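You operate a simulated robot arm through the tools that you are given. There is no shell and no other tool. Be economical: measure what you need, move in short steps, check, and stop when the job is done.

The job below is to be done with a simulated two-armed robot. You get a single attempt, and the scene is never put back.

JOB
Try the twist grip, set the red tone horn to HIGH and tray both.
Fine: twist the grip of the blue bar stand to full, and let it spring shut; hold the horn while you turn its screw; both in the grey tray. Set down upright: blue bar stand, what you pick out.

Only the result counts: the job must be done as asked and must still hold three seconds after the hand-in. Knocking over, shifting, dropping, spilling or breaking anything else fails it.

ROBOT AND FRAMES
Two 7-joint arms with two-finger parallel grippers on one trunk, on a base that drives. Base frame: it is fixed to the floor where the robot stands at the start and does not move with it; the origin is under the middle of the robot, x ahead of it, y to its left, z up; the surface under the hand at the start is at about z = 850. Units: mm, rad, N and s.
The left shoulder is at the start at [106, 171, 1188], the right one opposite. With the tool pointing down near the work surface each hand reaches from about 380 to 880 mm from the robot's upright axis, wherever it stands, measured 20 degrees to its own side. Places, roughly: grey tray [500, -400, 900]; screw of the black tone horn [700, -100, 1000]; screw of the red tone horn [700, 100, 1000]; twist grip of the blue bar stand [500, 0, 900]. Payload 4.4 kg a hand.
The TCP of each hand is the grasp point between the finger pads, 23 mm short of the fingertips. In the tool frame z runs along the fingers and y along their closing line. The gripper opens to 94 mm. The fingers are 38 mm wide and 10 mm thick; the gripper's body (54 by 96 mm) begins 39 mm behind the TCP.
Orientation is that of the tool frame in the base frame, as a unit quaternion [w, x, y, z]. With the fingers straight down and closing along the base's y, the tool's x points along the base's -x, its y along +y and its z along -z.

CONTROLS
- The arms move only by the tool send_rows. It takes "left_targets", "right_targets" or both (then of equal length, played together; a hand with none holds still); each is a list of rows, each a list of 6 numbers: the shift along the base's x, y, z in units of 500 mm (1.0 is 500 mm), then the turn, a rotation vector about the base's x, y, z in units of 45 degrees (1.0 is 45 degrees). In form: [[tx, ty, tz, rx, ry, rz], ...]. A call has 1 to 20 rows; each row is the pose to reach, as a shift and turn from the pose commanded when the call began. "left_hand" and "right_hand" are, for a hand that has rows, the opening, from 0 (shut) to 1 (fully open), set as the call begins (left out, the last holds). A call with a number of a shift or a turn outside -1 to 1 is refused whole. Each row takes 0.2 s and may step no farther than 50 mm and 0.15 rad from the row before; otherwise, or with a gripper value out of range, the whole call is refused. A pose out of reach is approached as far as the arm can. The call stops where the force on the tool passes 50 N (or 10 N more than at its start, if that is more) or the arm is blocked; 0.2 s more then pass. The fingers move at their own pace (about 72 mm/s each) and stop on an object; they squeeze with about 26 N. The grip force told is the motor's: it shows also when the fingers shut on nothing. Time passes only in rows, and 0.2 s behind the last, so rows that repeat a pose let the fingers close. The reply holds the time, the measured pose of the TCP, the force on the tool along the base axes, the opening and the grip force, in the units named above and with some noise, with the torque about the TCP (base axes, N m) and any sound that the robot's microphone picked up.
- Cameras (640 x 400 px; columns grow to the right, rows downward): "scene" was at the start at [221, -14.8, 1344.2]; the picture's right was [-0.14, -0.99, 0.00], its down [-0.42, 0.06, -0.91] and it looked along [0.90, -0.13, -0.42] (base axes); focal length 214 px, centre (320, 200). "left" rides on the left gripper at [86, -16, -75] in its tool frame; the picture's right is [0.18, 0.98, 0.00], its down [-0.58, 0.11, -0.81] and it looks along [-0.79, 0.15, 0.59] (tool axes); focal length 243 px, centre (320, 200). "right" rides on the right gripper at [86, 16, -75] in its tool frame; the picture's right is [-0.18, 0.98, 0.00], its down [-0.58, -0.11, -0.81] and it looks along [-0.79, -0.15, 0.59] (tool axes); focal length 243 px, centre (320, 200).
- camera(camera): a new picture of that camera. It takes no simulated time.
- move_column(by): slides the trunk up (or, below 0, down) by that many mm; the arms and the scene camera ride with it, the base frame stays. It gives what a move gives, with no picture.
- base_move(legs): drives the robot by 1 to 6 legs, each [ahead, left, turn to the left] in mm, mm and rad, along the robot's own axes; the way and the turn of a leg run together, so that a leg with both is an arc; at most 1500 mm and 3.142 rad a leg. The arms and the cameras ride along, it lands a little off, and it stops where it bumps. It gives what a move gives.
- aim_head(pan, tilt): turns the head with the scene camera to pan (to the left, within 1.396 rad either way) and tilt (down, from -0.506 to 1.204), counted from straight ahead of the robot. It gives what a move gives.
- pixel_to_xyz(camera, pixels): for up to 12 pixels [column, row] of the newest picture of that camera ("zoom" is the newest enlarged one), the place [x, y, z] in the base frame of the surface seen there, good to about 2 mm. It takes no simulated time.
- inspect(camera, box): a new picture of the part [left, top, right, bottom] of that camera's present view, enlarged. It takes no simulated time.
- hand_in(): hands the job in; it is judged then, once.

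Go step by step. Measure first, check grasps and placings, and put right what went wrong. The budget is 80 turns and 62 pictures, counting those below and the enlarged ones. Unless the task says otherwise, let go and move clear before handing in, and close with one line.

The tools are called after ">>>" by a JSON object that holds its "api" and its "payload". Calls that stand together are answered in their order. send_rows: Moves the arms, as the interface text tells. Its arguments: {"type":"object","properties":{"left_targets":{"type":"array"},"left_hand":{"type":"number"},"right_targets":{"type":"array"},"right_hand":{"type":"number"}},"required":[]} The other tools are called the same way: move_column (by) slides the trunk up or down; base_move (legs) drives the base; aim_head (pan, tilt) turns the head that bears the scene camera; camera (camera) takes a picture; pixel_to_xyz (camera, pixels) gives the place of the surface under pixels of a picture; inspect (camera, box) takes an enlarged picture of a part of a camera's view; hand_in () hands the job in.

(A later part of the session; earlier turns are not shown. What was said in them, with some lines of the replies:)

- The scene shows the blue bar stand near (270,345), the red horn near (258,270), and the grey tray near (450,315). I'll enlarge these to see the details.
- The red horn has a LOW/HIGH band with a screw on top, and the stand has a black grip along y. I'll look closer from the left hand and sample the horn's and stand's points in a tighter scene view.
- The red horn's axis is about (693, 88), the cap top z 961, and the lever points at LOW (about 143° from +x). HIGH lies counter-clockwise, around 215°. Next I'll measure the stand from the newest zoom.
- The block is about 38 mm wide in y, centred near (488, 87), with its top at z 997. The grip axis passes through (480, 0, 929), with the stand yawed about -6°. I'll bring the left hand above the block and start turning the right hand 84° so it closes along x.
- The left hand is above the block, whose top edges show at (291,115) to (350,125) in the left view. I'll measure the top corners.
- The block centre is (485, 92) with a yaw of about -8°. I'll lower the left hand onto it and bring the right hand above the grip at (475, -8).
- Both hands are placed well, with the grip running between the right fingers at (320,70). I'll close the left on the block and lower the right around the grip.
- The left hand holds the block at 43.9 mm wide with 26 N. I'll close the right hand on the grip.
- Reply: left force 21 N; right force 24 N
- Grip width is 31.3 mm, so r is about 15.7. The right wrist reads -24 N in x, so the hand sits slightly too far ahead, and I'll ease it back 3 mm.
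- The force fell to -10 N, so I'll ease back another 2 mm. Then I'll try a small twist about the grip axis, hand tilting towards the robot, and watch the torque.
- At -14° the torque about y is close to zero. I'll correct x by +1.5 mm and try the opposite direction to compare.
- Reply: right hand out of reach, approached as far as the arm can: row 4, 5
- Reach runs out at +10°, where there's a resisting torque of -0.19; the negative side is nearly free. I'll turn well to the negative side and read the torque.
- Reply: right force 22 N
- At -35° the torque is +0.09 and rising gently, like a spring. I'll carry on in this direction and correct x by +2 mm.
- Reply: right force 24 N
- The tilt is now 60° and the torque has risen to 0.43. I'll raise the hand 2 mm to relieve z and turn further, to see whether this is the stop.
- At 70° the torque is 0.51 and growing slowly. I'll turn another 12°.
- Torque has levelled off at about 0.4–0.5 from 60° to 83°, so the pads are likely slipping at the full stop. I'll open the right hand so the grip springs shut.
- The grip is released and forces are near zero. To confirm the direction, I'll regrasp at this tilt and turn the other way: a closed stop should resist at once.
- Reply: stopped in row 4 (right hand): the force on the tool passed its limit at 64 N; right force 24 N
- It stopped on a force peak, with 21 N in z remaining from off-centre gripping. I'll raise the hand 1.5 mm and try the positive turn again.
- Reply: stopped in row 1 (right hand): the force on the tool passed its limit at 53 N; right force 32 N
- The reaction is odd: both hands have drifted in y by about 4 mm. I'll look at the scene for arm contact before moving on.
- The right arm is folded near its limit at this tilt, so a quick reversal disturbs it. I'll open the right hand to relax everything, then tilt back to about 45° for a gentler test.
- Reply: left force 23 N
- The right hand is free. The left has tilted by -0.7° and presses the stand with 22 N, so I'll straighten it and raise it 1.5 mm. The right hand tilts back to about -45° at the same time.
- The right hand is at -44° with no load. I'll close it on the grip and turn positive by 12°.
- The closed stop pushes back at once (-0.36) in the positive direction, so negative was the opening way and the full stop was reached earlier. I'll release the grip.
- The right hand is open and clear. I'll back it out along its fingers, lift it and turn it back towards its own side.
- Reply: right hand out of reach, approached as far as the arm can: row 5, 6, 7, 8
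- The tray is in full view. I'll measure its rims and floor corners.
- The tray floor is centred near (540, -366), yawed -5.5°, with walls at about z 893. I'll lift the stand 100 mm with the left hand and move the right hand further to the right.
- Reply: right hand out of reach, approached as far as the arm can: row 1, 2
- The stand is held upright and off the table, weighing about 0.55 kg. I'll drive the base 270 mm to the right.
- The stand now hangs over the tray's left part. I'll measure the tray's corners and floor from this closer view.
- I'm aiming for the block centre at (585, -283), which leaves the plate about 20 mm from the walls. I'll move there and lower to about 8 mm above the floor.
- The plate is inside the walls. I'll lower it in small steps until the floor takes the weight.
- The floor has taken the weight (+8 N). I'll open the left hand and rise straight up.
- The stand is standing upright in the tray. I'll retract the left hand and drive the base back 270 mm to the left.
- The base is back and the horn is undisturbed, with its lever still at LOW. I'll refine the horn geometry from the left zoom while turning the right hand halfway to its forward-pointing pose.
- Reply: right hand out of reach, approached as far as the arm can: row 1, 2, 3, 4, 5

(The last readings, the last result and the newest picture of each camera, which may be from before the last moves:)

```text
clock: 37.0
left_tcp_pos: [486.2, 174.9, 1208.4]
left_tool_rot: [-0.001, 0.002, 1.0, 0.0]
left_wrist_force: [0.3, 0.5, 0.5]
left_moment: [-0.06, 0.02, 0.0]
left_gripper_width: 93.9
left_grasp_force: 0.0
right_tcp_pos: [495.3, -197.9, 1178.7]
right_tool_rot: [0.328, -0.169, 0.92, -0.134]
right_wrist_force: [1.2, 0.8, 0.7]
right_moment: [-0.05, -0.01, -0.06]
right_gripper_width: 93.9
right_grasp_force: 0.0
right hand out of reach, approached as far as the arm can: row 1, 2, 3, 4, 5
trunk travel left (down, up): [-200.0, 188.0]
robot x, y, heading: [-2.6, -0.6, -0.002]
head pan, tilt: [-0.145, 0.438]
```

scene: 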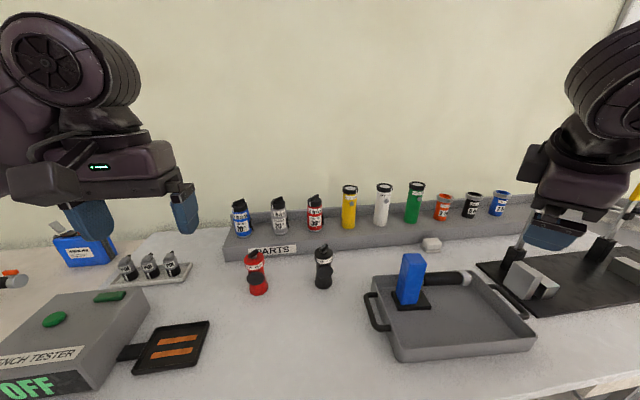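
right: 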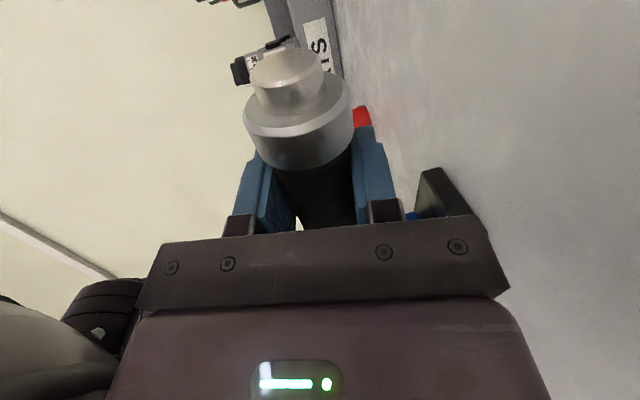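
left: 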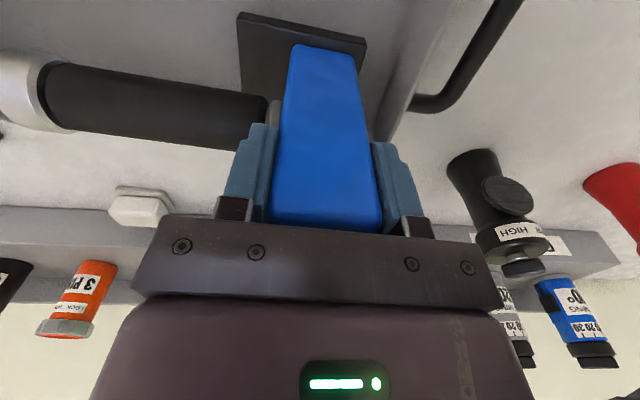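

The horn axis is (694, 92) with the bell facing -x. The lever is at 135°, so HIGH should be at 225°, a +90° turn. I'll finish turning the right hand and bring it towards a stand-off in front of the horn.

>>> {"api": "send_rows", "payload": {"right_targets": [[0.025, 0.068, -0.038, 0.075, -0.08, -0.026], [0.051, 0.136, -0.077, 0.151, -0.161, -0.052], [0.077, 0.204, -0.116, 0.227, -0.242, -0.078], [0.103, 0.272, -0.154, 0.302, -0.322, -0.104], [0.128, 0.34, -0.193, 0.378, -0.403, -0.131], [0.154, 0.408, -0.231, 0.453, -0.483, -0.157], [0.18, 0.476, -0.27, 0.529, -0.564, -0.183]]}}

>>> {"api": "camera", "payload": {"camera": "right"}}

```text
clock: 38.6
left_tcp_pos: [487.4, 172.3, 1209.3]
left_tool_rot: [0.0, 0.004, 1.0, 0.001]
left_wrist_force: [-0.2, -0.3, 0.8]
left_moment: [-0.05, 0.03, 0.0]
left_gripper_width: 93.9
left_grasp_force: 0.1
right_tcp_pos: [586.3, 38.8, 1044.0]
right_tool_rot: [0.538, 0.003, 0.843, 0.002]
right_wrist_force: [1.0, 0.4, -0.5]
right_moment: [-0.02, -0.02, -0.01]
right_gripper_width: 94.0
right_grasp_force: 0.0
trunk travel left (down, up): [-200.0, 188.0]
robot x, y, heading: [-0.8, -1.9, 0.003]
head pan, tilt: [-0.145, 0.438]
```

```text
37 pictures are left
```

right: 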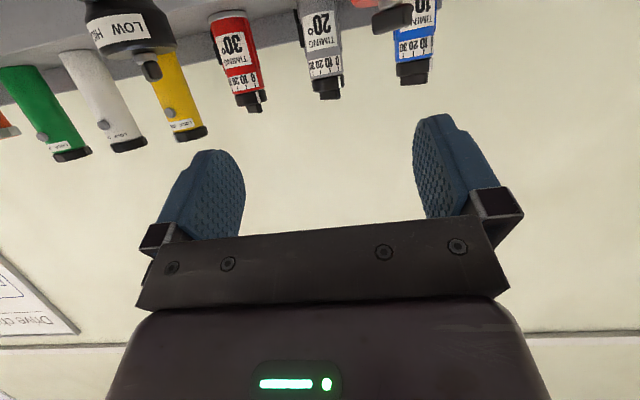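

The right hand's orientation is good. I'll flatten the pitch to 15° for more room under the left hand and go to the pre-grasp point in front of the horn.

>>> {"api": "send_rows", "payload": {"right_targets": [[0.004, 0.035, -0.05, 0, -0.07, 0], [0.008, 0.07, -0.1, 0, -0.15, 0], [0.012, 0.106, -0.154, 0, -0.222, 0], [0.012, 0.106, -0.154, 0, -0.222, 0]]}}

>>> {"api": "camera", "payload": {"camera": "scene"}}

>>> {"api": "camera", "payload": {"camera": "right"}}

```text
clock: 39.6
left_tcp_pos: [484.7, 171.5, 1210.2]
left_tool_rot: [0.0, 0.004, 1.0, 0.001]
left_wrist_force: [-0.2, 0.1, 1.2]
left_moment: [0.01, -0.02, 0.02]
left_gripper_width: 94.0
left_grasp_force: 0.3
right_tcp_pos: [590.1, 88.8, 968.6]
right_tool_rot: [0.61, 0.003, 0.792, 0.001]
right_wrist_force: [0.2, -0.6, 0.1]
right_moment: [0.03, -0.01, 0.03]
right_gripper_width: 94.2
right_grasp_force: 0.0
trunk travel left (down, up): [-200.0, 188.0]
robot x, y, heading: [-2.6, -0.8, -0.006]
head pan, tilt: [-0.145, 0.438]
```

```text
36 pictures are left
```

scene: 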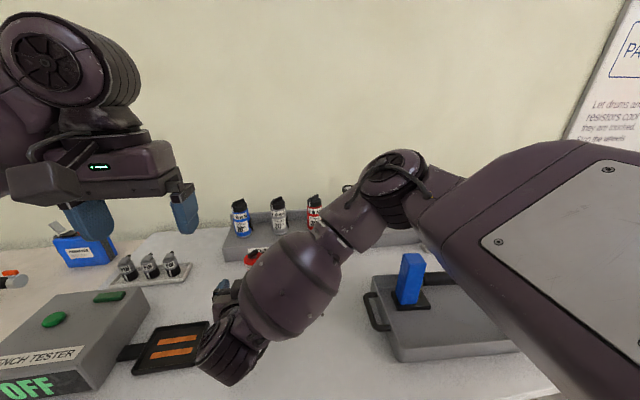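

```text
35 pictures are left
```

right: 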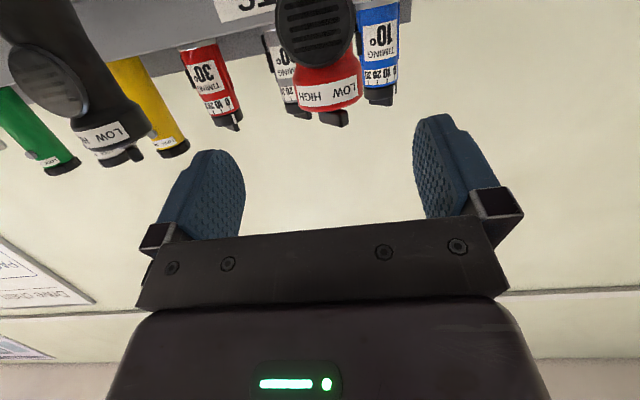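

The red horn is between the fingers, with its bell at (315,30) in the right view. I'll measure the cap edges to centre the grasp.

>>> {"api": "pixel_to_xyz", "payload": {"camera": "right", "pixels": [[297, 90], [360, 85], [330, 95], [325, 108], [278, 30], [353, 25], [315, 30], [332, 118], [130, 110], [85, 130]]}}

```text
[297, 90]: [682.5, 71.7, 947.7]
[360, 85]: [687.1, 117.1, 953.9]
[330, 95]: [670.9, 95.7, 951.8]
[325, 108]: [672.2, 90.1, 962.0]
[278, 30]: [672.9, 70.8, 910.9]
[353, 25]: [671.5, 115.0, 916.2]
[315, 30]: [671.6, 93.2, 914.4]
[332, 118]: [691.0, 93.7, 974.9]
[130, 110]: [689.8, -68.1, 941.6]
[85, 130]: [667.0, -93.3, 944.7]
```

The axis is at y = 94. I'll advance the right hand to (680, 94, 944) around the cap.

>>> {"api": "send_rows", "payload": {"right_targets": [[0.02, 0.01, -0.006, 0, 0, 0], [0.06, 0.01, -0.017, 0, 0, 0], [0.1, 0.01, -0.028, 0, 0, 0], [0.14, 0.01, -0.039, 0, 0, 0], [0.165, 0.01, -0.046, 0, 0, 0], [0.18, 0.01, -0.05, 0, 0, 0]]}}

>>> {"api": "camera", "payload": {"camera": "right"}}

```text
clock: 41.0
left_tcp_pos: [486.3, 172.0, 1210.2]
left_tool_rot: [0.0, 0.004, 1.0, 0.001]
left_wrist_force: [-0.5, -0.7, -0.1]
left_moment: [0.01, 0.02, -0.03]
left_gripper_width: 94.2
left_grasp_force: 0.1
right_tcp_pos: [679.8, 95.6, 942.6]
right_tool_rot: [0.609, 0.003, 0.793, 0.0]
right_wrist_force: [-0.6, -0.5, 0.5]
right_moment: [-0.01, -0.01, 0.02]
right_gripper_width: 93.9
right_grasp_force: 0.1
trunk travel left (down, up): [-200.0, 188.0]
robot x, y, heading: [-0.6, -2.1, -0.004]
head pan, tilt: [-0.145, 0.438]
```

```text
34 pictures are left
```

right: 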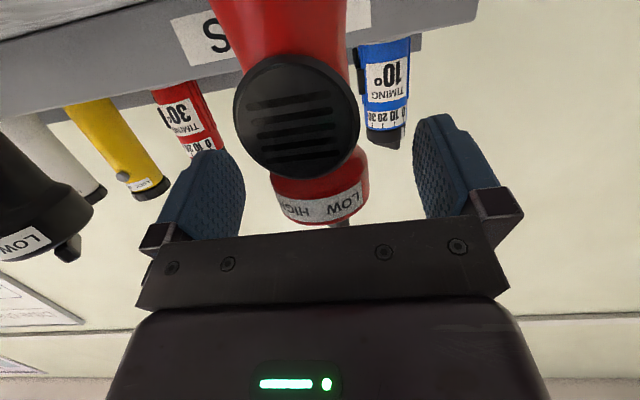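

The cap sits centrally between the fingers. I'll close the right hand.

>>> {"api": "send_rows", "payload": {"right_targets": [[0, 0, 0, 0, 0, 0], [0, 0, 0, 0, 0, 0], [0, 0, 0, 0, 0, 0], [0, 0, 0, 0, 0, 0], [0, 0, 0, 0, 0, 0]], "right_hand": 0}}

>>> {"api": "camera", "payload": {"camera": "right"}}

```text
clock: 42.2
left_tcp_pos: [486.1, 171.9, 1211.6]
left_tool_rot: [-0.001, 0.004, 1.0, 0.001]
left_wrist_force: [0.0, -0.7, 0.5]
left_moment: [0.02, 0.0, 0.01]
left_gripper_width: 93.9
left_grasp_force: 0.2
right_tcp_pos: [679.3, 95.2, 942.3]
right_tool_rot: [0.609, 0.003, 0.793, 0.001]
right_wrist_force: [1.1, -1.3, 1.2]
right_moment: [-0.02, -0.09, -0.05]
right_gripper_width: 51.6
right_grasp_force: 26.5
trunk travel left (down, up): [-200.0, 188.0]
robot x, y, heading: [1.2, -2.9, 0.003]
head pan, tilt: [-0.145, 0.438]
```

```text
33 pictures are left
```

right: 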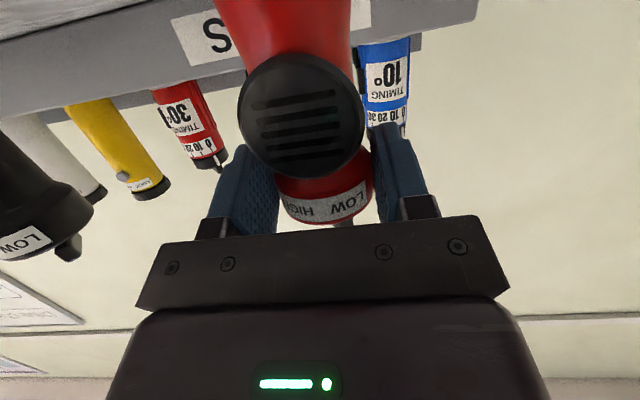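

The right hand holds the horn (51.6 mm, 26 N) and the reading is calm. I'll bring the left hand above the lever, yawed -45° and partly open.

>>> {"api": "send_rows", "payload": {"left_targets": [[0.04, -0.02, -0.01, 0, 0, -0.125], [0.1, -0.04, -0.03, 0, 0, -0.25], [0.17, -0.06, -0.05, 0, 0, -0.375], [0.24, -0.09, -0.08, 0, 0, -0.5], [0.31, -0.12, -0.12, 0, 0, -0.625], [0.37, -0.14, -0.17, 0, 0, -0.75], [0.41, -0.156, -0.22, 0, 0, -0.875], [0.412, -0.156, -0.25, 0, 0, -0.995]], "left_hand": 0.5}}

>>> {"api": "camera", "payload": {"camera": "left"}}

>>> {"api": "camera", "payload": {"camera": "scene"}}

```text
clock: 44.0
left_tcp_pos: [691.0, 93.7, 1083.6]
left_tool_rot: [0.001, 0.385, 0.923, 0.001]
left_wrist_force: [0.1, 0.6, -1.2]
left_moment: [0.01, -0.01, -0.04]
left_gripper_width: 46.9
left_grasp_force: 0.2
right_tcp_pos: [679.4, 95.2, 941.8]
right_tool_rot: [0.609, 0.002, 0.793, 0.002]
right_wrist_force: [-0.5, -0.7, -0.8]
right_moment: [0.07, -0.09, -0.02]
right_gripper_width: 51.3
right_grasp_force: 26.2
trunk travel left (down, up): [-200.0, 188.0]
robot x, y, heading: [-0.1, -1.3, 0.005]
head pan, tilt: [-0.145, 0.438]
```

```text
32 pictures are left
```

left: 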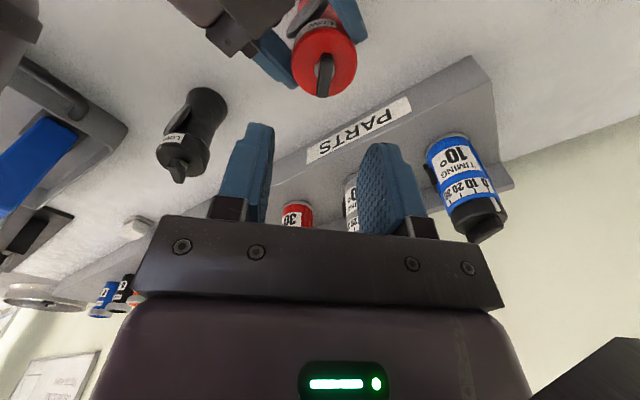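

```text
31 pictures are left
```

scene: 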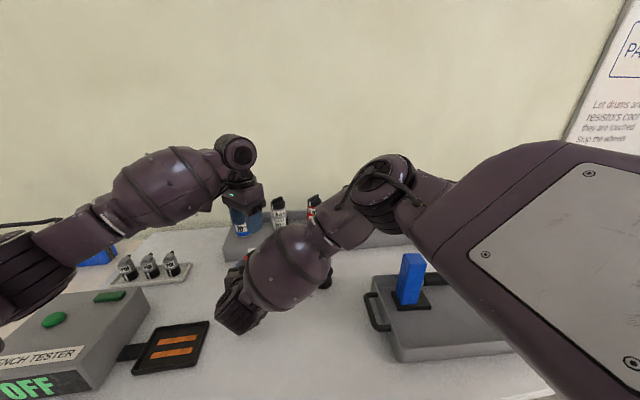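

From the left view the lever at (325,75) runs parallel to the finger faces. I'll measure its ends for centring.

>>> {"api": "inspect", "payload": {"camera": "left", "box": [270, 10, 380, 110]}}

```text
4.00 times, centred on (325, 60) of left
```

zoom: 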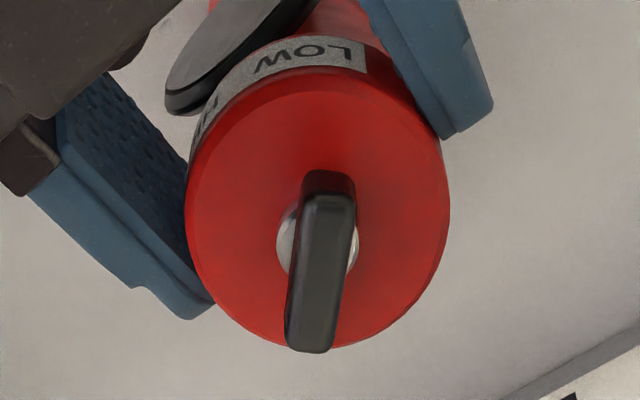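

>>> {"api": "pixel_to_xyz", "payload": {"camera": "zoom", "pixels": [[328, 200], [318, 270], [310, 335], [300, 270], [340, 270], [290, 240], [355, 245], [200, 220], [440, 220], [320, 130], [300, 50], [330, 50]]}}

```text
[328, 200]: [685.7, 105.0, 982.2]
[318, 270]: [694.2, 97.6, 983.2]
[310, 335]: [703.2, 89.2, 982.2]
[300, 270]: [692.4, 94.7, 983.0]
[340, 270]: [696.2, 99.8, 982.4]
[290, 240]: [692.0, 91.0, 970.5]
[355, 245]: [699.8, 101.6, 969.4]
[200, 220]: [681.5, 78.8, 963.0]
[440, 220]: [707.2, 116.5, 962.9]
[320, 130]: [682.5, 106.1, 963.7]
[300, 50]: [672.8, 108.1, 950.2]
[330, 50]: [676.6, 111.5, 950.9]
```

The lever centre is (694.5, 97.5), top z 982, at an angle of 138°. I'll align the left hand and lower it so the fingertips reach z ≈ 967.

>>> {"api": "send_rows", "payload": {"left_targets": [[0.007, 0.008, -0.04, 0, 0, 0.067], [0.007, 0.008, -0.08, 0, 0, 0.067], [0.007, 0.008, -0.12, 0, 0, 0.067], [0.007, 0.008, -0.15, 0, 0, 0.067], [0.007, 0.008, -0.175, 0, 0, 0.067], [0.007, 0.008, -0.187, 0, 0, 0.067]]}}

>>> {"api": "camera", "payload": {"camera": "left"}}

```text
clock: 45.4
left_tcp_pos: [693.6, 97.8, 990.4]
left_tool_rot: [0.002, 0.359, 0.933, 0.001]
left_wrist_force: [-0.2, -0.1, -0.4]
left_moment: [0.02, 0.03, 0.01]
left_gripper_width: 46.9
left_grasp_force: 0.0
right_tcp_pos: [680.0, 95.1, 943.6]
right_tool_rot: [0.609, 0.003, 0.793, 0.001]
right_wrist_force: [-0.1, -0.6, 0.5]
right_moment: [-0.09, 0.0, -0.01]
right_gripper_width: 51.3
right_grasp_force: 26.2
trunk travel left (down, up): [-200.0, 188.0]
robot x, y, heading: [2.8, -2.3, 0.002]
head pan, tilt: [-0.145, 0.438]
```

```text
29 pictures are left
```

left: 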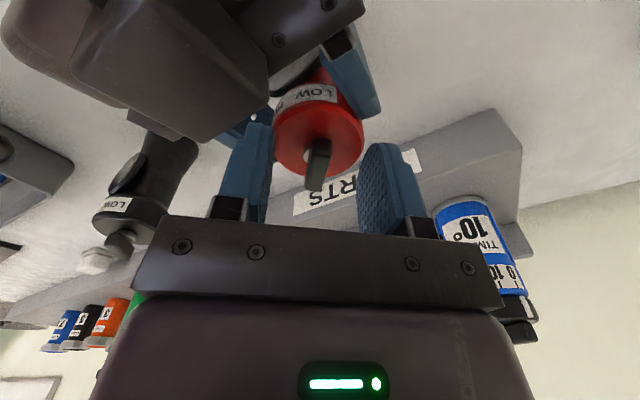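

The lever at (318,160) sits midway between the left fingers with no contact. I'll close the left hand on it.

>>> {"api": "send_rows", "payload": {"left_targets": [[0, 0, 0, 0, 0, 0], [0, 0, 0, 0, 0, 0], [0, 0, 0, 0, 0, 0], [0, 0, 0, 0, 0, 0]], "left_hand": 0}}

```text
clock: 46.4
left_tcp_pos: [694.4, 97.4, 990.4]
left_tool_rot: [0.0, 0.36, 0.933, 0.0]
left_wrist_force: [-7.9, -3.8, 2.3]
left_moment: [0.06, 0.23, -0.04]
left_gripper_width: 9.2
left_grasp_force: 26.1
right_tcp_pos: [679.8, 94.3, 942.6]
right_tool_rot: [0.609, 0.002, 0.793, 0.002]
right_wrist_force: [8.8, 3.2, -1.2]
right_moment: [-0.32, 0.23, 0.07]
right_gripper_width: 51.1
right_grasp_force: 25.9
trunk travel left (down, up): [-200.0, 188.0]
robot x, y, heading: [1.0, -1.7, 0.002]
head pan, tilt: [-0.145, 0.438]
```

The lever is held (9.2 mm). I'll turn it +40° about z and watch torque and sound.

>>> {"api": "send_rows", "payload": {"left_targets": [[-0.001, 0, 0, 0, 0, 0.12], [-0.002, 0, 0, 0, 0, 0.25], [-0.002, 0, 0, 0, 0, 0.38], [-0.002, 0, 0, 0, 0, 0.51], [-0.002, 0, 0, 0, 0, 0.64], [-0.002, 0, 0, 0, 0, 0.77], [-0.002, 0, 0, 0, 0, 0.89], [-0.002, 0, 0, 0, 0, 0.89]]}}

```text
clock: 48.2
left_tcp_pos: [693.0, 96.7, 990.2]
left_tool_rot: [0.001, 0.018, 1.0, -0.001]
left_wrist_force: [-11.7, -23.4, -0.1]
left_moment: [-0.39, 0.53, -0.05]
left_gripper_width: 9.4
left_grasp_force: 26.2
right_tcp_pos: [679.2, 96.2, 943.5]
right_tool_rot: [0.609, 0.002, 0.793, 0.002]
right_wrist_force: [11.7, 24.0, 0.1]
right_moment: [-0.74, 0.03, 0.4]
right_gripper_width: 51.4
right_grasp_force: 25.8
trunk travel left (down, up): [-200.0, 188.0]
robot x, y, heading: [-2.6, -4.3, 0.001]
head pan, tilt: [-0.145, 0.438]
```

It turned 40° with little torque, but the left hand is off-axis by a mm or two (-23 N in y). I'll recentre and turn another 25°.

>>> {"api": "send_rows", "payload": {"left_targets": [[-0.001, -0.003, 0, 0, 0, 0], [-0.001, -0.004, 0, 0, 0, 0.14], [-0.001, -0.004, 0, 0, 0, 0.28], [-0.001, -0.004, 0, 0, 0, 0.42], [-0.001, -0.004, 0, 0, 0, 0.56], [-0.001, -0.004, 0, 0, 0, 0.56]]}}

```text
clock: 49.6
left_tcp_pos: [694.1, 95.0, 991.3]
left_tool_rot: [0.001, -0.201, 0.98, 0.001]
left_wrist_force: [4.0, -22.4, -6.7]
left_moment: [-0.35, 0.02, -0.07]
left_gripper_width: 9.2
left_grasp_force: 26.1
right_tcp_pos: [678.7, 95.6, 944.1]
right_tool_rot: [0.609, 0.002, 0.793, 0.002]
right_wrist_force: [-3.2, 22.5, 5.9]
right_moment: [-0.71, -0.27, 0.4]
right_gripper_width: 51.4
right_grasp_force: 26.2
trunk travel left (down, up): [-200.0, 188.0]
robot x, y, heading: [-0.6, -0.2, 0.004]
head pan, tilt: [-0.145, 0.438]
```

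The lever is now at about 203°, still turning easily. I'll recentre y by -2 mm, turn 14° more and check the torque.

>>> {"api": "send_rows", "payload": {"left_targets": [[0, -0.004, 0, 0, 0, 0], [0, -0.004, 0, 0, 0, 0.1], [0, -0.004, 0, 0, 0, 0.2], [0, -0.004, 0, 0, 0, 0.31], [0, -0.004, 0, 0, 0, 0.31]]}}

>>> {"api": "inspect", "payload": {"camera": "left", "box": [240, 60, 420, 220]}}

>>> {"api": "inspect", "payload": {"camera": "right", "box": [220, 60, 420, 240]}}

```text
clock: 50.8
left_tcp_pos: [694.5, 93.3, 991.3]
left_tool_rot: [0.0, -0.319, 0.948, 0.002]
left_wrist_force: [21.7, -9.4, -13.3]
left_moment: [-0.04, -0.52, -0.07]
left_gripper_width: 9.2
left_grasp_force: 25.9
right_tcp_pos: [679.3, 95.3, 942.6]
right_tool_rot: [0.61, 0.003, 0.793, 0.001]
right_wrist_force: [-21.0, 10.0, 12.6]
right_moment: [-0.52, -0.71, 0.18]
right_gripper_width: 51.3
right_grasp_force: 26.2
trunk travel left (down, up): [-200.0, 188.0]
robot x, y, heading: [1.9, -1.5, 0.002]
head pan, tilt: [-0.145, 0.438]
```

```text
2.50 times, centred on (330, 140) of left
```

zoom: 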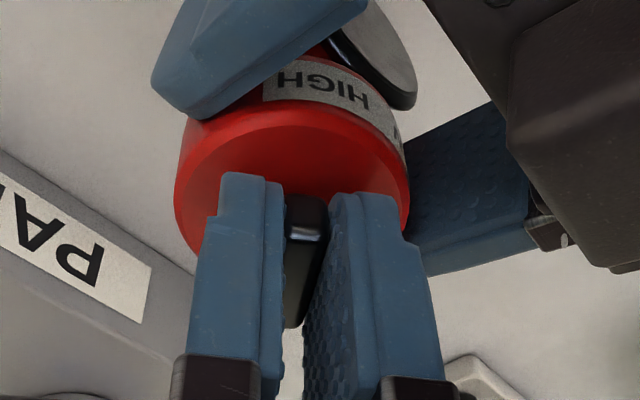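

```text
2.22 times, centred on (320, 150) of right
```

zoom: 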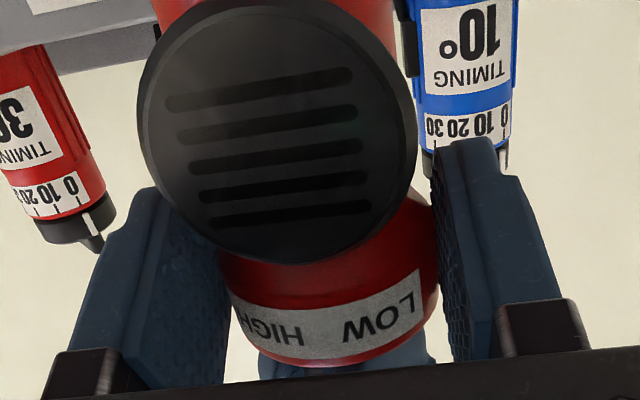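

The lever now points near the middle of HIGH and the horn hasn't turned. I'll feel for the end stop with another 8°, recentring x by +1.5 mm.

>>> {"api": "send_rows", "payload": {"left_targets": [[0.003, 0, 0.002, 0, 0, 0], [0.004, 0, 0.002, 0, 0, 0.09], [0.004, 0, 0.002, 0, 0, 0.18], [0.004, 0, 0.002, 0, 0, 0.18]]}}

```text
clock: 51.8
left_tcp_pos: [694.4, 91.9, 992.8]
left_tool_rot: [-0.003, -0.384, 0.923, 0.002]
left_wrist_force: [6.8, -10.1, -16.0]
left_moment: [-0.19, -0.15, -0.06]
left_gripper_width: 9.4
left_grasp_force: 26.0
right_tcp_pos: [679.8, 95.3, 943.5]
right_tool_rot: [0.61, 0.003, 0.793, 0.001]
right_wrist_force: [-6.8, 10.4, 15.1]
right_moment: [-0.35, -0.41, 0.18]
right_gripper_width: 51.3
right_grasp_force: 25.7
trunk travel left (down, up): [-200.0, 188.0]
robot x, y, heading: [-0.1, -2.5, -0.001]
head pan, tilt: [-0.145, 0.438]
```

The hand has turned 90° in all and there's no clear stop. I'll open the left hand, rise and look at the lever.

>>> {"api": "send_rows", "payload": {"left_targets": [[0, 0, 0, 0, 0, 0], [0, 0, 0, 0, 0, 0], [0, 0, 0.02, 0, 0, 0], [0, 0, 0.07, 0, 0, 0], [0, 0, 0.13, 0, 0, 0], [0, 0, 0.19, 0, 0, 0]], "left_hand": 0.5}}

>>> {"api": "camera", "payload": {"camera": "left"}}

```text
clock: 53.2
left_tcp_pos: [694.2, 91.8, 1087.6]
left_tool_rot: [0.0, -0.384, 0.923, 0.001]
left_wrist_force: [-0.6, 0.3, -0.4]
left_moment: [-0.04, 0.01, 0.01]
left_gripper_width: 46.7
left_grasp_force: 0.0
right_tcp_pos: [679.9, 95.8, 942.7]
right_tool_rot: [0.61, 0.003, 0.793, 0.001]
right_wrist_force: [0.3, 0.5, 0.0]
right_moment: [0.03, 0.03, -0.01]
right_gripper_width: 51.2
right_grasp_force: 26.1
trunk travel left (down, up): [-200.0, 188.0]
robot x, y, heading: [4.6, -3.1, -0.001]
head pan, tilt: [-0.145, 0.438]
```

```text
26 pictures are left
```

left: 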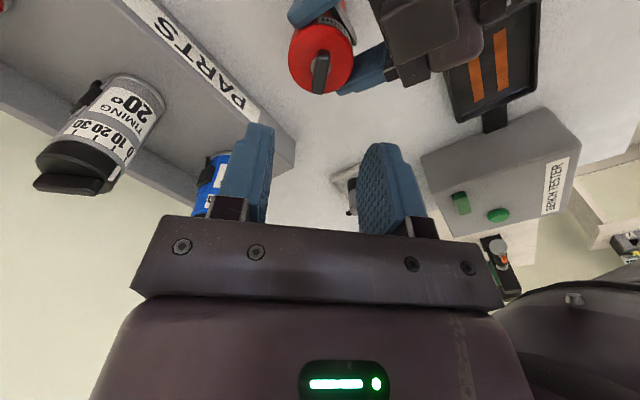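

>>> {"api": "inspect", "payload": {"camera": "left", "box": [275, 10, 375, 110]}}

>>> {"api": "pixel_to_xyz", "payload": {"camera": "zoom", "pixels": [[320, 180], [300, 310], [310, 245]]}}

```text
4.00 times, centred on (325, 60) of left
```

zoom: 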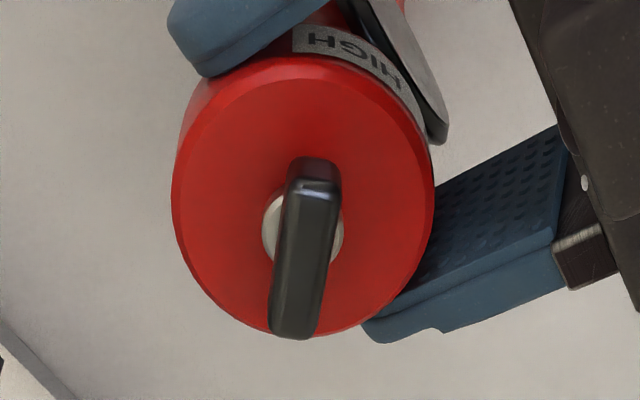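

```text
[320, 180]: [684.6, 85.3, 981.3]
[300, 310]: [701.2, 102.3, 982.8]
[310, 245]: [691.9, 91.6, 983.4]
```

The lever now sits at 225.7° (from 138°), symmetric to LOW about the bell, and it stayed put. To be sure it's fully at HIGH, I'll take hold again and feel for an end stop.

>>> {"api": "send_rows", "payload": {"left_targets": [[-0.001, 0.004, -0.05, 0, 0, 0], [-0.001, 0.004, -0.1, 0, 0, 0], [-0.001, 0.004, -0.15, 0, 0, 0], [-0.001, 0.004, -0.18, 0, 0, 0], [-0.001, 0.004, -0.194, 0, 0, 0]]}}

>>> {"api": "send_rows", "payload": {"left_targets": [[0, 0, 0, 0, 0, 0], [0, 0, 0, 0, 0, 0], [0, 0, 0, 0, 0, 0], [0, 0, 0, 0, 0, 0]], "left_hand": 0}}

>>> {"api": "send_rows", "payload": {"left_targets": [[0, 0, 0, 0, 0, 0.09], [0, 0, 0, 0, 0, 0.18], [0, 0, 0, 0, 0, 0.18], [0, 0, 0, 0, 0, 0.18]]}}

```text
clock: 54.4
left_tcp_pos: [696.0, 95.2, 988.9]
left_tool_rot: [-0.001, -0.384, 0.923, 0.001]
left_wrist_force: [-0.4, 0.2, 0.0]
left_moment: [0.01, -0.03, 0.02]
left_gripper_width: 47.1
left_grasp_force: 0.0
right_tcp_pos: [679.4, 94.4, 943.3]
right_tool_rot: [0.609, 0.003, 0.793, 0.001]
right_wrist_force: [0.7, -0.1, 0.6]
right_moment: [0.01, 0.09, -0.01]
right_gripper_width: 51.4
right_grasp_force: 25.9
trunk travel left (down, up): [-200.0, 188.0]
robot x, y, heading: [-0.2, 1.3, 0.0]
head pan, tilt: [-0.145, 0.438]
```

```text
clock: 55.4
left_tcp_pos: [695.4, 95.2, 990.9]
left_tool_rot: [-0.001, -0.384, 0.923, 0.0]
left_wrist_force: [9.1, -3.3, -0.5]
left_moment: [0.04, -0.2, -0.01]
left_gripper_width: 9.6
left_grasp_force: 25.8
right_tcp_pos: [679.5, 95.4, 942.5]
right_tool_rot: [0.61, 0.003, 0.793, 0.001]
right_wrist_force: [-8.9, 2.8, 0.4]
right_moment: [-0.25, -0.22, 0.09]
right_gripper_width: 51.4
right_grasp_force: 26.0
trunk travel left (down, up): [-200.0, 188.0]
robot x, y, heading: [-1.7, -1.3, -0.003]
head pan, tilt: [-0.145, 0.438]
```

```text
clock: 56.4
left_tcp_pos: [695.3, 94.9, 991.7]
left_tool_rot: [-0.001, -0.448, 0.894, 0.0]
left_wrist_force: [0.0, -10.5, 0.6]
left_moment: [-0.08, 0.01, -0.34]
left_gripper_width: 9.5
left_grasp_force: 26.5
right_tcp_pos: [678.8, 94.9, 942.3]
right_tool_rot: [0.61, 0.002, 0.792, 0.002]
right_wrist_force: [0.8, 9.2, -0.6]
right_moment: [-0.39, 0.1, 0.5]
right_gripper_width: 50.6
right_grasp_force: 26.4
trunk travel left (down, up): [-200.0, 188.0]
robot x, y, heading: [0.7, 1.1, -0.003]
head pan, tilt: [-0.145, 0.438]
```

The torque jumped from about -0.05 to -0.34, so that is the end stop: fully HIGH. I'll release the lever, rise and check.

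>>> {"api": "send_rows", "payload": {"left_targets": [[0, 0, 0, 0, 0, 0], [0, 0, 0, 0, 0, 0], [0, 0, 0.02, 0, 0, 0], [0, 0, 0.07, 0, 0, 0], [0, 0, 0.13, 0, 0, 0], [0, 0, 0.19, 0, 0, 0]], "left_hand": 0.5}}

>>> {"api": "inspect", "payload": {"camera": "left", "box": [265, 10, 385, 110]}}

>>> {"api": "pixel_to_xyz", "payload": {"camera": "left", "pixels": [[322, 55], [318, 87]]}}

```text
clock: 57.8
left_tcp_pos: [694.7, 94.2, 1086.1]
left_tool_rot: [0.0, -0.449, 0.894, 0.002]
left_wrist_force: [0.4, 0.0, 0.8]
left_moment: [0.01, 0.0, 0.01]
left_gripper_width: 47.0
left_grasp_force: 0.0
right_tcp_pos: [679.4, 95.2, 942.9]
right_tool_rot: [0.609, 0.003, 0.793, 0.001]
right_wrist_force: [0.1, -0.5, 0.4]
right_moment: [-0.02, 0.05, 0.0]
right_gripper_width: 50.9
right_grasp_force: 26.1
trunk travel left (down, up): [-200.0, 188.0]
robot x, y, heading: [0.7, -2.5, -0.001]
head pan, tilt: [-0.145, 0.438]
```

```text
4.00 times, centred on (325, 60) of left
```

zoom: 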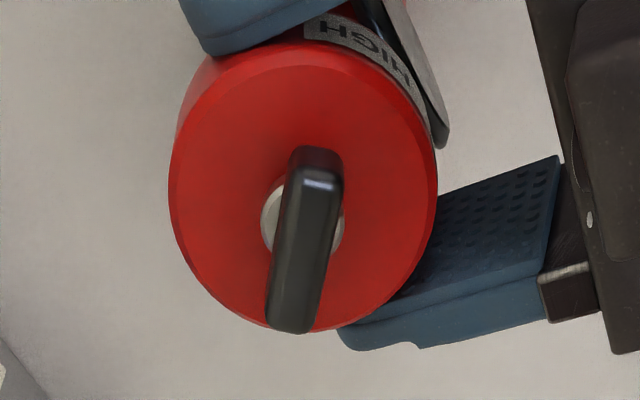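

```text
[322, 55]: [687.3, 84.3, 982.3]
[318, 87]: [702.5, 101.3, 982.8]
```

The lever rests at about 228°, at the HIGH stop. I'll retract the left hand up and back towards its start pose.

>>> {"api": "send_rows", "payload": {"left_targets": [[0, 0, 0.08, 0, 0, -0.12], [-0.05, 0.02, 0.14, 0, 0, -0.25], [-0.12, 0.05, 0.18, 0, 0, -0.38], [-0.19, 0.08, 0.21, 0, 0, -0.5], [-0.26, 0.11, 0.23, 0, 0, -0.62], [-0.33, 0.14, 0.24, 0, 0, -0.74], [-0.38, 0.16, 0.25, 0, 0, -0.86], [-0.42, 0.18, 0.25, 0, 0, -0.98]]}}

>>> {"api": "send_rows", "payload": {"right_targets": [[0, 0, 0.02, 0, 0, 0], [0, 0, 0.06, 0, 0, 0], [0, 0, 0.12, 0, 0, 0], [0, 0, 0.18, 0, 0, 0], [0, 0, 0.22, 0, 0, 0]]}}

>>> {"api": "camera", "payload": {"camera": "right"}}

>>> {"api": "camera", "payload": {"camera": "scene"}}

```text
clock: 59.6
left_tcp_pos: [486.0, 186.6, 1211.5]
left_tool_rot: [0.0, -0.079, 0.997, 0.001]
left_wrist_force: [-0.6, 1.4, 0.0]
left_moment: [-0.02, -0.01, 0.0]
left_gripper_width: 47.1
left_grasp_force: 0.0
right_tcp_pos: [680.1, 96.0, 942.8]
right_tool_rot: [0.609, 0.002, 0.793, 0.002]
right_wrist_force: [0.0, -0.4, 0.3]
right_moment: [0.0, 0.07, -0.02]
right_gripper_width: 50.6
right_grasp_force: 26.2
trunk travel left (down, up): [-200.0, 188.0]
robot x, y, heading: [2.9, -0.7, -0.003]
head pan, tilt: [-0.145, 0.438]
```

```text
clock: 60.8
left_tcp_pos: [486.2, 186.0, 1211.9]
left_tool_rot: [-0.001, -0.08, 0.997, 0.001]
left_wrist_force: [-0.1, 0.3, 0.1]
left_moment: [0.02, 0.01, 0.02]
left_gripper_width: 46.7
left_grasp_force: 0.1
right_tcp_pos: [677.8, 94.5, 1052.8]
right_tool_rot: [0.609, 0.002, 0.793, 0.001]
right_wrist_force: [1.0, 0.7, -3.2]
right_moment: [0.02, 0.03, 0.01]
right_gripper_width: 50.7
right_grasp_force: 25.9
trunk travel left (down, up): [-200.0, 188.0]
robot x, y, heading: [-1.2, 0.2, 0.005]
head pan, tilt: [-0.145, 0.438]
```

```text
23 pictures are left
```

right: 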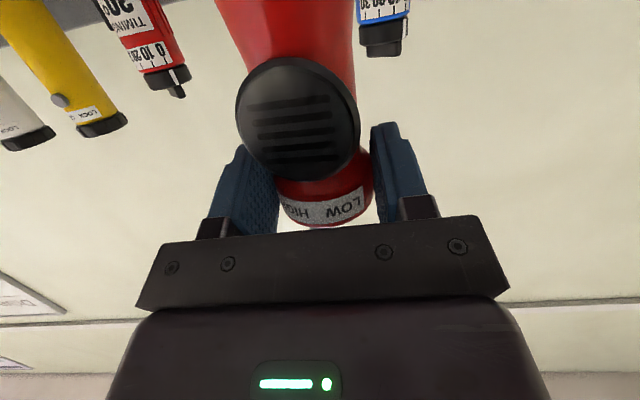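

```text
22 pictures are left
```

scene: 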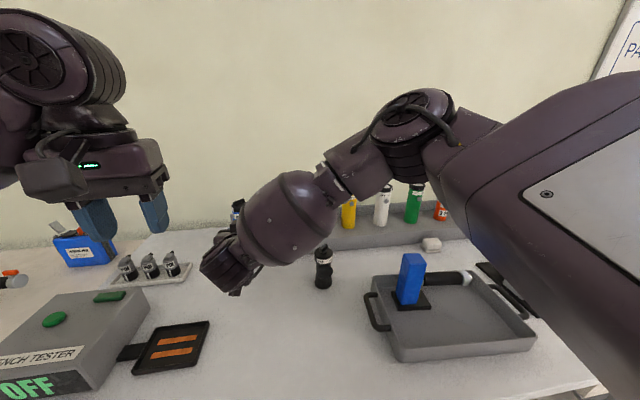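

The horn is held upright 110 mm above the table, and the black horn is undisturbed. I'll drive back 186 mm, then right 270 mm.

>>> {"api": "base_move", "payload": {"legs": [[-186, 0, 0], [0, -270, 0]]}}

>>> {"api": "camera", "payload": {"camera": "scene"}}

```text
clock: 65.0
left_tcp_pos: [296.7, -87.7, 1211.2]
left_tool_rot: [0.0, -0.077, 0.997, 0.0]
left_wrist_force: [-0.3, -0.4, -0.7]
left_moment: [0.02, 0.0, 0.02]
left_gripper_width: 46.9
left_grasp_force: 0.1
right_tcp_pos: [488.2, -179.6, 1052.8]
right_tool_rot: [0.609, 0.004, 0.793, 0.0]
right_wrist_force: [0.9, -0.5, -3.2]
right_moment: [0.02, 0.02, 0.0]
right_gripper_width: 50.8
right_grasp_force: 26.1
trunk travel left (down, up): [-200.0, 188.0]
robot x, y, heading: [-188.5, -271.3, -0.004]
head pan, tilt: [-0.145, 0.438]
```

```text
21 pictures are left
```

scene: 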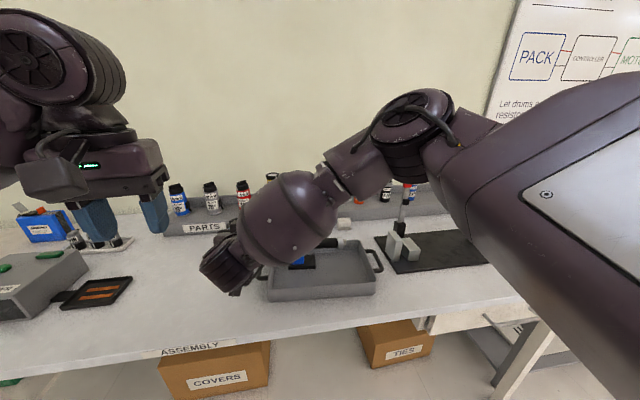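

The robot is in place. I'll move the horn across to y = -455 at this height, keeping x ≈ 493, in front of the stand.

>>> {"api": "send_rows", "payload": {"right_targets": [[0.005, -0.08, 0, 0, 0, 0], [0.01, -0.16, 0, 0, 0, 0], [0.01, -0.24, 0, 0, 0, 0], [0.01, -0.32, 0, 0, 0, 0], [0.01, -0.4, 0, 0, 0, 0], [0.01, -0.48, 0, 0, 0, 0], [0.01, -0.55, 0, 0, 0, 0]]}}

>>> {"api": "camera", "payload": {"camera": "scene"}}

>>> {"api": "camera", "payload": {"camera": "right"}}

```text
clock: 66.5
left_tcp_pos: [296.6, -89.1, 1212.1]
left_tool_rot: [0.0, -0.078, 0.997, 0.001]
left_wrist_force: [0.8, -0.6, 0.0]
left_moment: [-0.04, 0.0, -0.01]
left_gripper_width: 46.8
left_grasp_force: 0.1
right_tcp_pos: [495.7, -414.3, 1069.9]
right_tool_rot: [0.605, 0.014, 0.796, -0.012]
right_wrist_force: [0.3, -0.5, -2.4]
right_moment: [0.01, 0.06, 0.02]
right_gripper_width: 50.8
right_grasp_force: 26.0
right hand out of reach, approached as far as the arm can: row 6, 7
trunk travel left (down, up): [-200.0, 188.0]
robot x, y, heading: [-193.8, -275.2, -0.008]
head pan, tilt: [-0.145, 0.438]
```

```text
20 pictures are left
```

scene: 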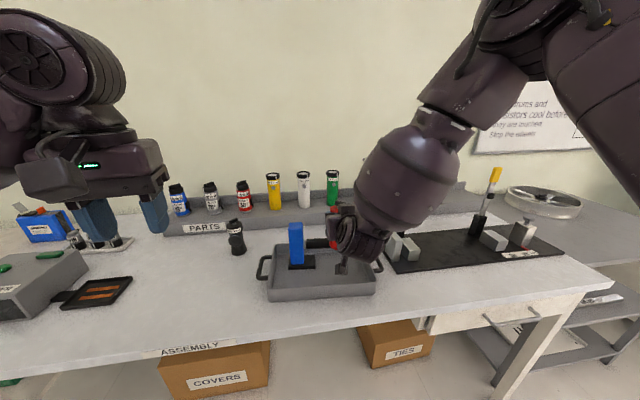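

```text
19 pictures are left
```

right: 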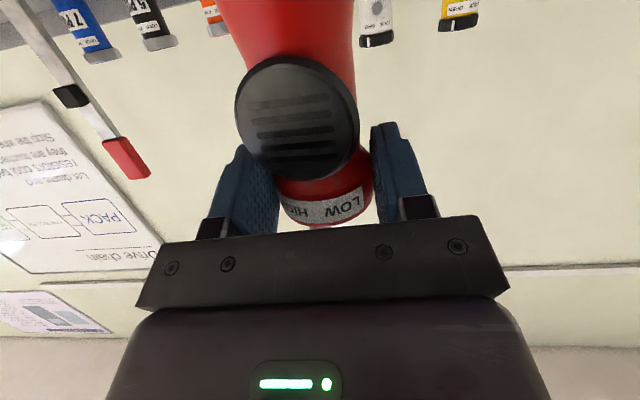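

The arm hit its limit at y ≈ -414. I'll step back to y ≈ -379, straighten, and make up the rest by driving 76 mm to the right.

>>> {"api": "send_rows", "payload": {"right_targets": [[0, 0.035, -0.015, 0.004, -0.006, 0.02], [-0.004, 0.07, -0.03, 0.009, -0.013, 0.042], [-0.004, 0.07, -0.03, 0.009, -0.013, 0.042]]}}

>>> {"api": "base_move", "payload": {"legs": [[0, -76, 0]]}}

>>> {"api": "camera", "payload": {"camera": "scene"}}

```text
clock: 67.3
left_tcp_pos: [296.8, -91.6, 1213.7]
left_tool_rot: [0.0, -0.077, 0.997, 0.001]
left_wrist_force: [0.5, -0.8, -0.3]
left_moment: [0.03, -0.02, -0.01]
left_gripper_width: 46.9
left_grasp_force: 0.0
right_tcp_pos: [492.5, -376.9, 1054.2]
right_tool_rot: [0.612, -0.003, 0.791, 0.01]
right_wrist_force: [-0.5, -0.6, -3.5]
right_moment: [0.03, 0.01, 0.07]
right_gripper_width: 51.0
right_grasp_force: 26.0
right hand out of reach, approached as far as the arm can: row 1, 2, 3
trunk travel left (down, up): [-200.0, 188.0]
robot x, y, heading: [-189.2, -271.2, -0.012]
head pan, tilt: [-0.145, 0.438]
```

```text
clock: 68.7
left_tcp_pos: [296.9, -164.1, 1211.8]
left_tool_rot: [0.0, -0.078, 0.997, 0.0]
left_wrist_force: [-0.4, 0.7, -0.1]
left_moment: [0.01, 0.04, -0.03]
left_gripper_width: 47.0
left_grasp_force: 0.0
right_tcp_pos: [493.0, -450.0, 1053.9]
right_tool_rot: [0.612, -0.004, 0.791, 0.01]
right_wrist_force: [0.6, 0.6, -3.1]
right_moment: [-0.01, 0.08, -0.03]
right_gripper_width: 50.9
right_grasp_force: 26.2
trunk travel left (down, up): [-200.0, 188.0]
robot x, y, heading: [-189.3, -350.0, -0.007]
head pan, tilt: [-0.145, 0.438]
```

```text
18 pictures are left
```

scene: 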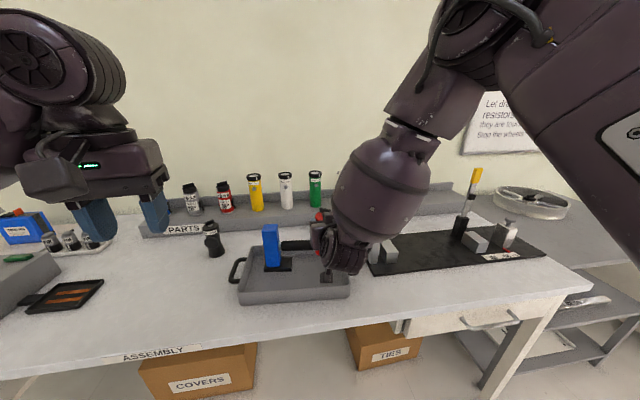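

The horn's axis is now about (508, -450), inside the tray and clear of the stand's grip. The arm is near a joint limit, so I'll lower the trunk by 100 mm instead.

>>> {"api": "move_column", "payload": {"by": -100}}

>>> {"api": "camera", "payload": {"camera": "scene"}}

>>> {"api": "camera", "payload": {"camera": "right"}}

```text
clock: 70.0
left_tcp_pos: [294.8, -163.9, 1111.8]
left_tool_rot: [0.002, -0.077, 0.997, 0.0]
left_wrist_force: [-0.2, 0.1, -1.3]
left_moment: [-0.04, -0.05, -0.02]
left_gripper_width: 47.0
left_grasp_force: 0.0
right_tcp_pos: [490.9, -450.7, 956.5]
right_tool_rot: [0.613, -0.004, 0.79, 0.009]
right_wrist_force: [-0.5, -0.3, -2.8]
right_moment: [-0.03, 0.04, 0.0]
right_gripper_width: 50.8
right_grasp_force: 25.9
trunk travel left (down, up): [-100.0, 288.0]
robot x, y, heading: [-190.6, -349.6, -0.007]
head pan, tilt: [-0.145, 0.438]
```

```text
17 pictures are left
```

scene: 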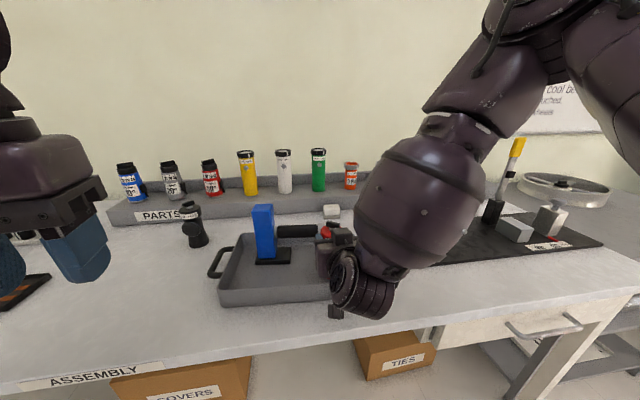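

```text
16 pictures are left
```

right: 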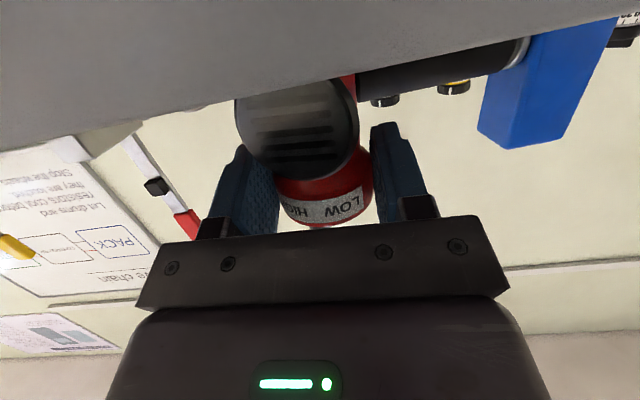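

The horn hangs clear of the walls about 11 mm above the tray floor. I'll lower it the last bit with small steps.

>>> {"api": "move_column", "payload": {"by": -9}}

>>> {"api": "move_column", "payload": {"by": -3}}

```text
clock: 70.6
left_tcp_pos: [295.8, -163.4, 1102.0]
left_tool_rot: [0.001, -0.077, 0.997, 0.001]
left_wrist_force: [-0.3, 0.3, 0.5]
left_moment: [0.02, 0.03, 0.03]
left_gripper_width: 47.2
left_grasp_force: 0.1
right_tcp_pos: [492.8, -449.2, 946.1]
right_tool_rot: [0.613, -0.003, 0.79, 0.009]
right_wrist_force: [1.8, 2.3, 6.9]
right_moment: [-0.02, -0.45, 0.08]
right_gripper_width: 50.6
right_grasp_force: 26.1
trunk travel left (down, up): [-91.0, 297.0]
robot x, y, heading: [-188.7, -349.8, -0.012]
head pan, tilt: [-0.145, 0.438]
```

```text
clock: 71.1
left_tcp_pos: [294.4, -163.1, 1100.3]
left_tool_rot: [0.0, -0.078, 0.997, 0.001]
left_wrist_force: [-0.2, -0.2, -0.3]
left_moment: [-0.01, 0.02, 0.0]
left_gripper_width: 46.9
left_grasp_force: 0.0
right_tcp_pos: [491.6, -449.4, 946.3]
right_tool_rot: [0.616, -0.004, 0.788, 0.01]
right_wrist_force: [4.6, 0.4, 23.3]
right_moment: [-0.21, -0.44, -0.03]
right_gripper_width: 50.9
right_grasp_force: 26.1
trunk travel left (down, up): [-88.0, 300.0]
robot x, y, heading: [-188.6, -347.2, -0.008]
head pan, tilt: [-0.145, 0.438]
```

The horn is on the floor and pressed with 23 N. I'll ease up 2 mm, then open the right hand.

>>> {"api": "move_column", "payload": {"by": 2}}

>>> {"api": "send_rows", "payload": {"right_targets": [[0, 0, 0, 0, 0, 0], [0, 0, 0, 0, 0, 0], [0, 0, 0, 0, 0, 0], [0, 0, 0, 0, 0, 0]], "right_hand": 0.8}}

>>> {"api": "camera", "payload": {"camera": "right"}}

```text
clock: 71.6
left_tcp_pos: [295.4, -164.4, 1103.8]
left_tool_rot: [0.001, -0.077, 0.997, 0.0]
left_wrist_force: [-0.1, 0.0, -0.4]
left_moment: [0.01, 0.01, -0.02]
left_gripper_width: 47.0
left_grasp_force: 0.1
right_tcp_pos: [491.7, -449.7, 946.0]
right_tool_rot: [0.614, -0.004, 0.789, 0.01]
right_wrist_force: [5.0, 1.4, 21.1]
right_moment: [-0.2, -0.42, 0.01]
right_gripper_width: 50.8
right_grasp_force: 26.1
trunk travel left (down, up): [-90.0, 298.0]
robot x, y, heading: [-188.1, -346.4, -0.007]
head pan, tilt: [-0.145, 0.438]
```

```text
clock: 72.6
left_tcp_pos: [297.0, -164.1, 1100.6]
left_tool_rot: [0.0, -0.077, 0.997, 0.0]
left_wrist_force: [-0.6, 0.0, -1.1]
left_moment: [0.02, -0.04, 0.0]
left_gripper_width: 47.2
left_grasp_force: 0.0
right_tcp_pos: [492.1, -450.3, 943.5]
right_tool_rot: [0.612, -0.004, 0.791, 0.009]
right_wrist_force: [0.2, -0.2, -0.4]
right_moment: [0.02, -0.02, -0.01]
right_gripper_width: 75.1
right_grasp_force: 0.0
trunk travel left (down, up): [-90.0, 298.0]
robot x, y, heading: [-190.4, -346.9, -0.009]
head pan, tilt: [-0.145, 0.438]
```

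```text
15 pictures are left
```

right: 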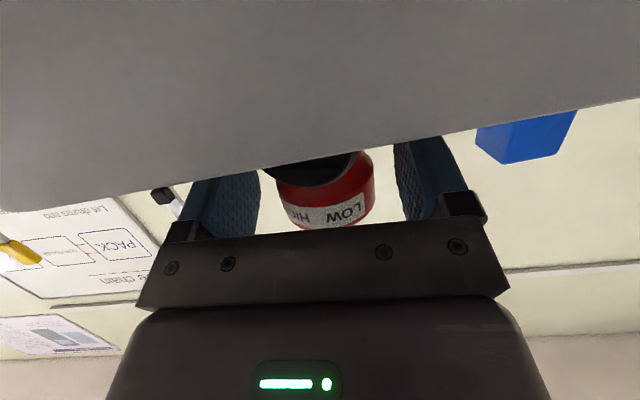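

The horn stands free between the open fingers. I'll drive the base straight back 160 mm to pull the hand clear, then look.

>>> {"api": "base_move", "payload": {"legs": [[-160, 0, 0]]}}

>>> {"api": "camera", "payload": {"camera": "scene"}}

>>> {"api": "inspect", "payload": {"camera": "right", "box": [160, 60, 560, 260]}}

```text
clock: 74.1
left_tcp_pos: [133.7, -164.8, 1102.6]
left_tool_rot: [0.0, -0.076, 0.997, 0.001]
left_wrist_force: [-1.1, 0.1, -0.3]
left_moment: [-0.03, 0.0, 0.02]
left_gripper_width: 47.0
left_grasp_force: 0.1
right_tcp_pos: [328.7, -451.0, 943.1]
right_tool_rot: [0.613, -0.003, 0.79, 0.008]
right_wrist_force: [0.2, 0.6, 0.3]
right_moment: [0.02, 0.01, -0.02]
right_gripper_width: 75.1
right_grasp_force: 0.0
trunk travel left (down, up): [-90.0, 298.0]
robot x, y, heading: [-351.4, -344.7, -0.01]
head pan, tilt: [-0.145, 0.438]
```

```text
14 pictures are left
```

scene: 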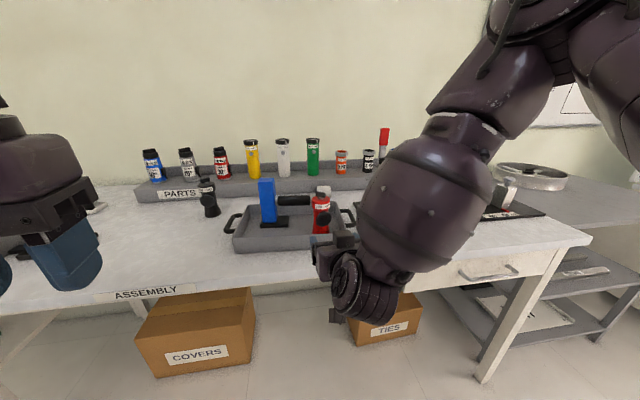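

```text
1.60 times, centred on (360, 160) of right
```

zoom: 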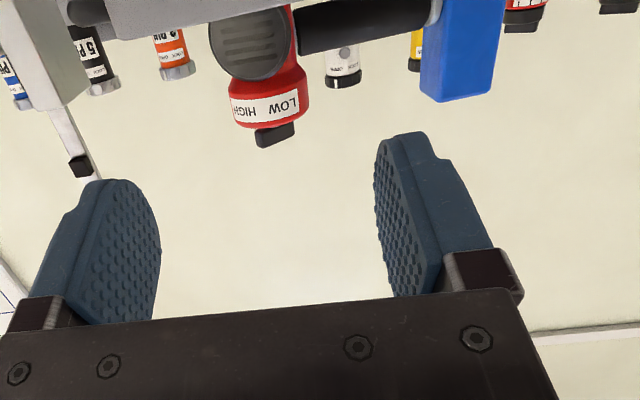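

Both items stand in the tray. One enlarged check of the tray before handing in.

>>> {"api": "inspect", "payload": {"camera": "scene", "box": [210, 160, 370, 260]}}

```text
4.00 times, centred on (290, 210) of scene
```

zoom: 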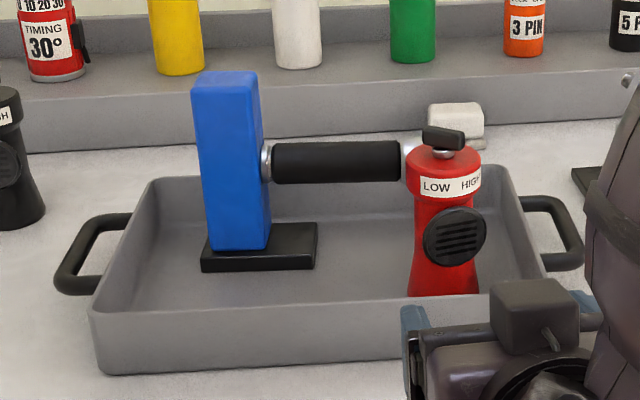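

The stand and the red horn are both upright inside the tray, the lever is at HIGH, the hands are clear, and nothing else I can see has moved. I'm handing in.

>>> {"api": "hand_in", "payload": {}}

```text
The job is handed in.
```

I twisted the blue stand's grip to what felt like its full stop and let it spring shut, set the red horn to HIGH at its end stop while holding it, and stood both upright in the grey tray.
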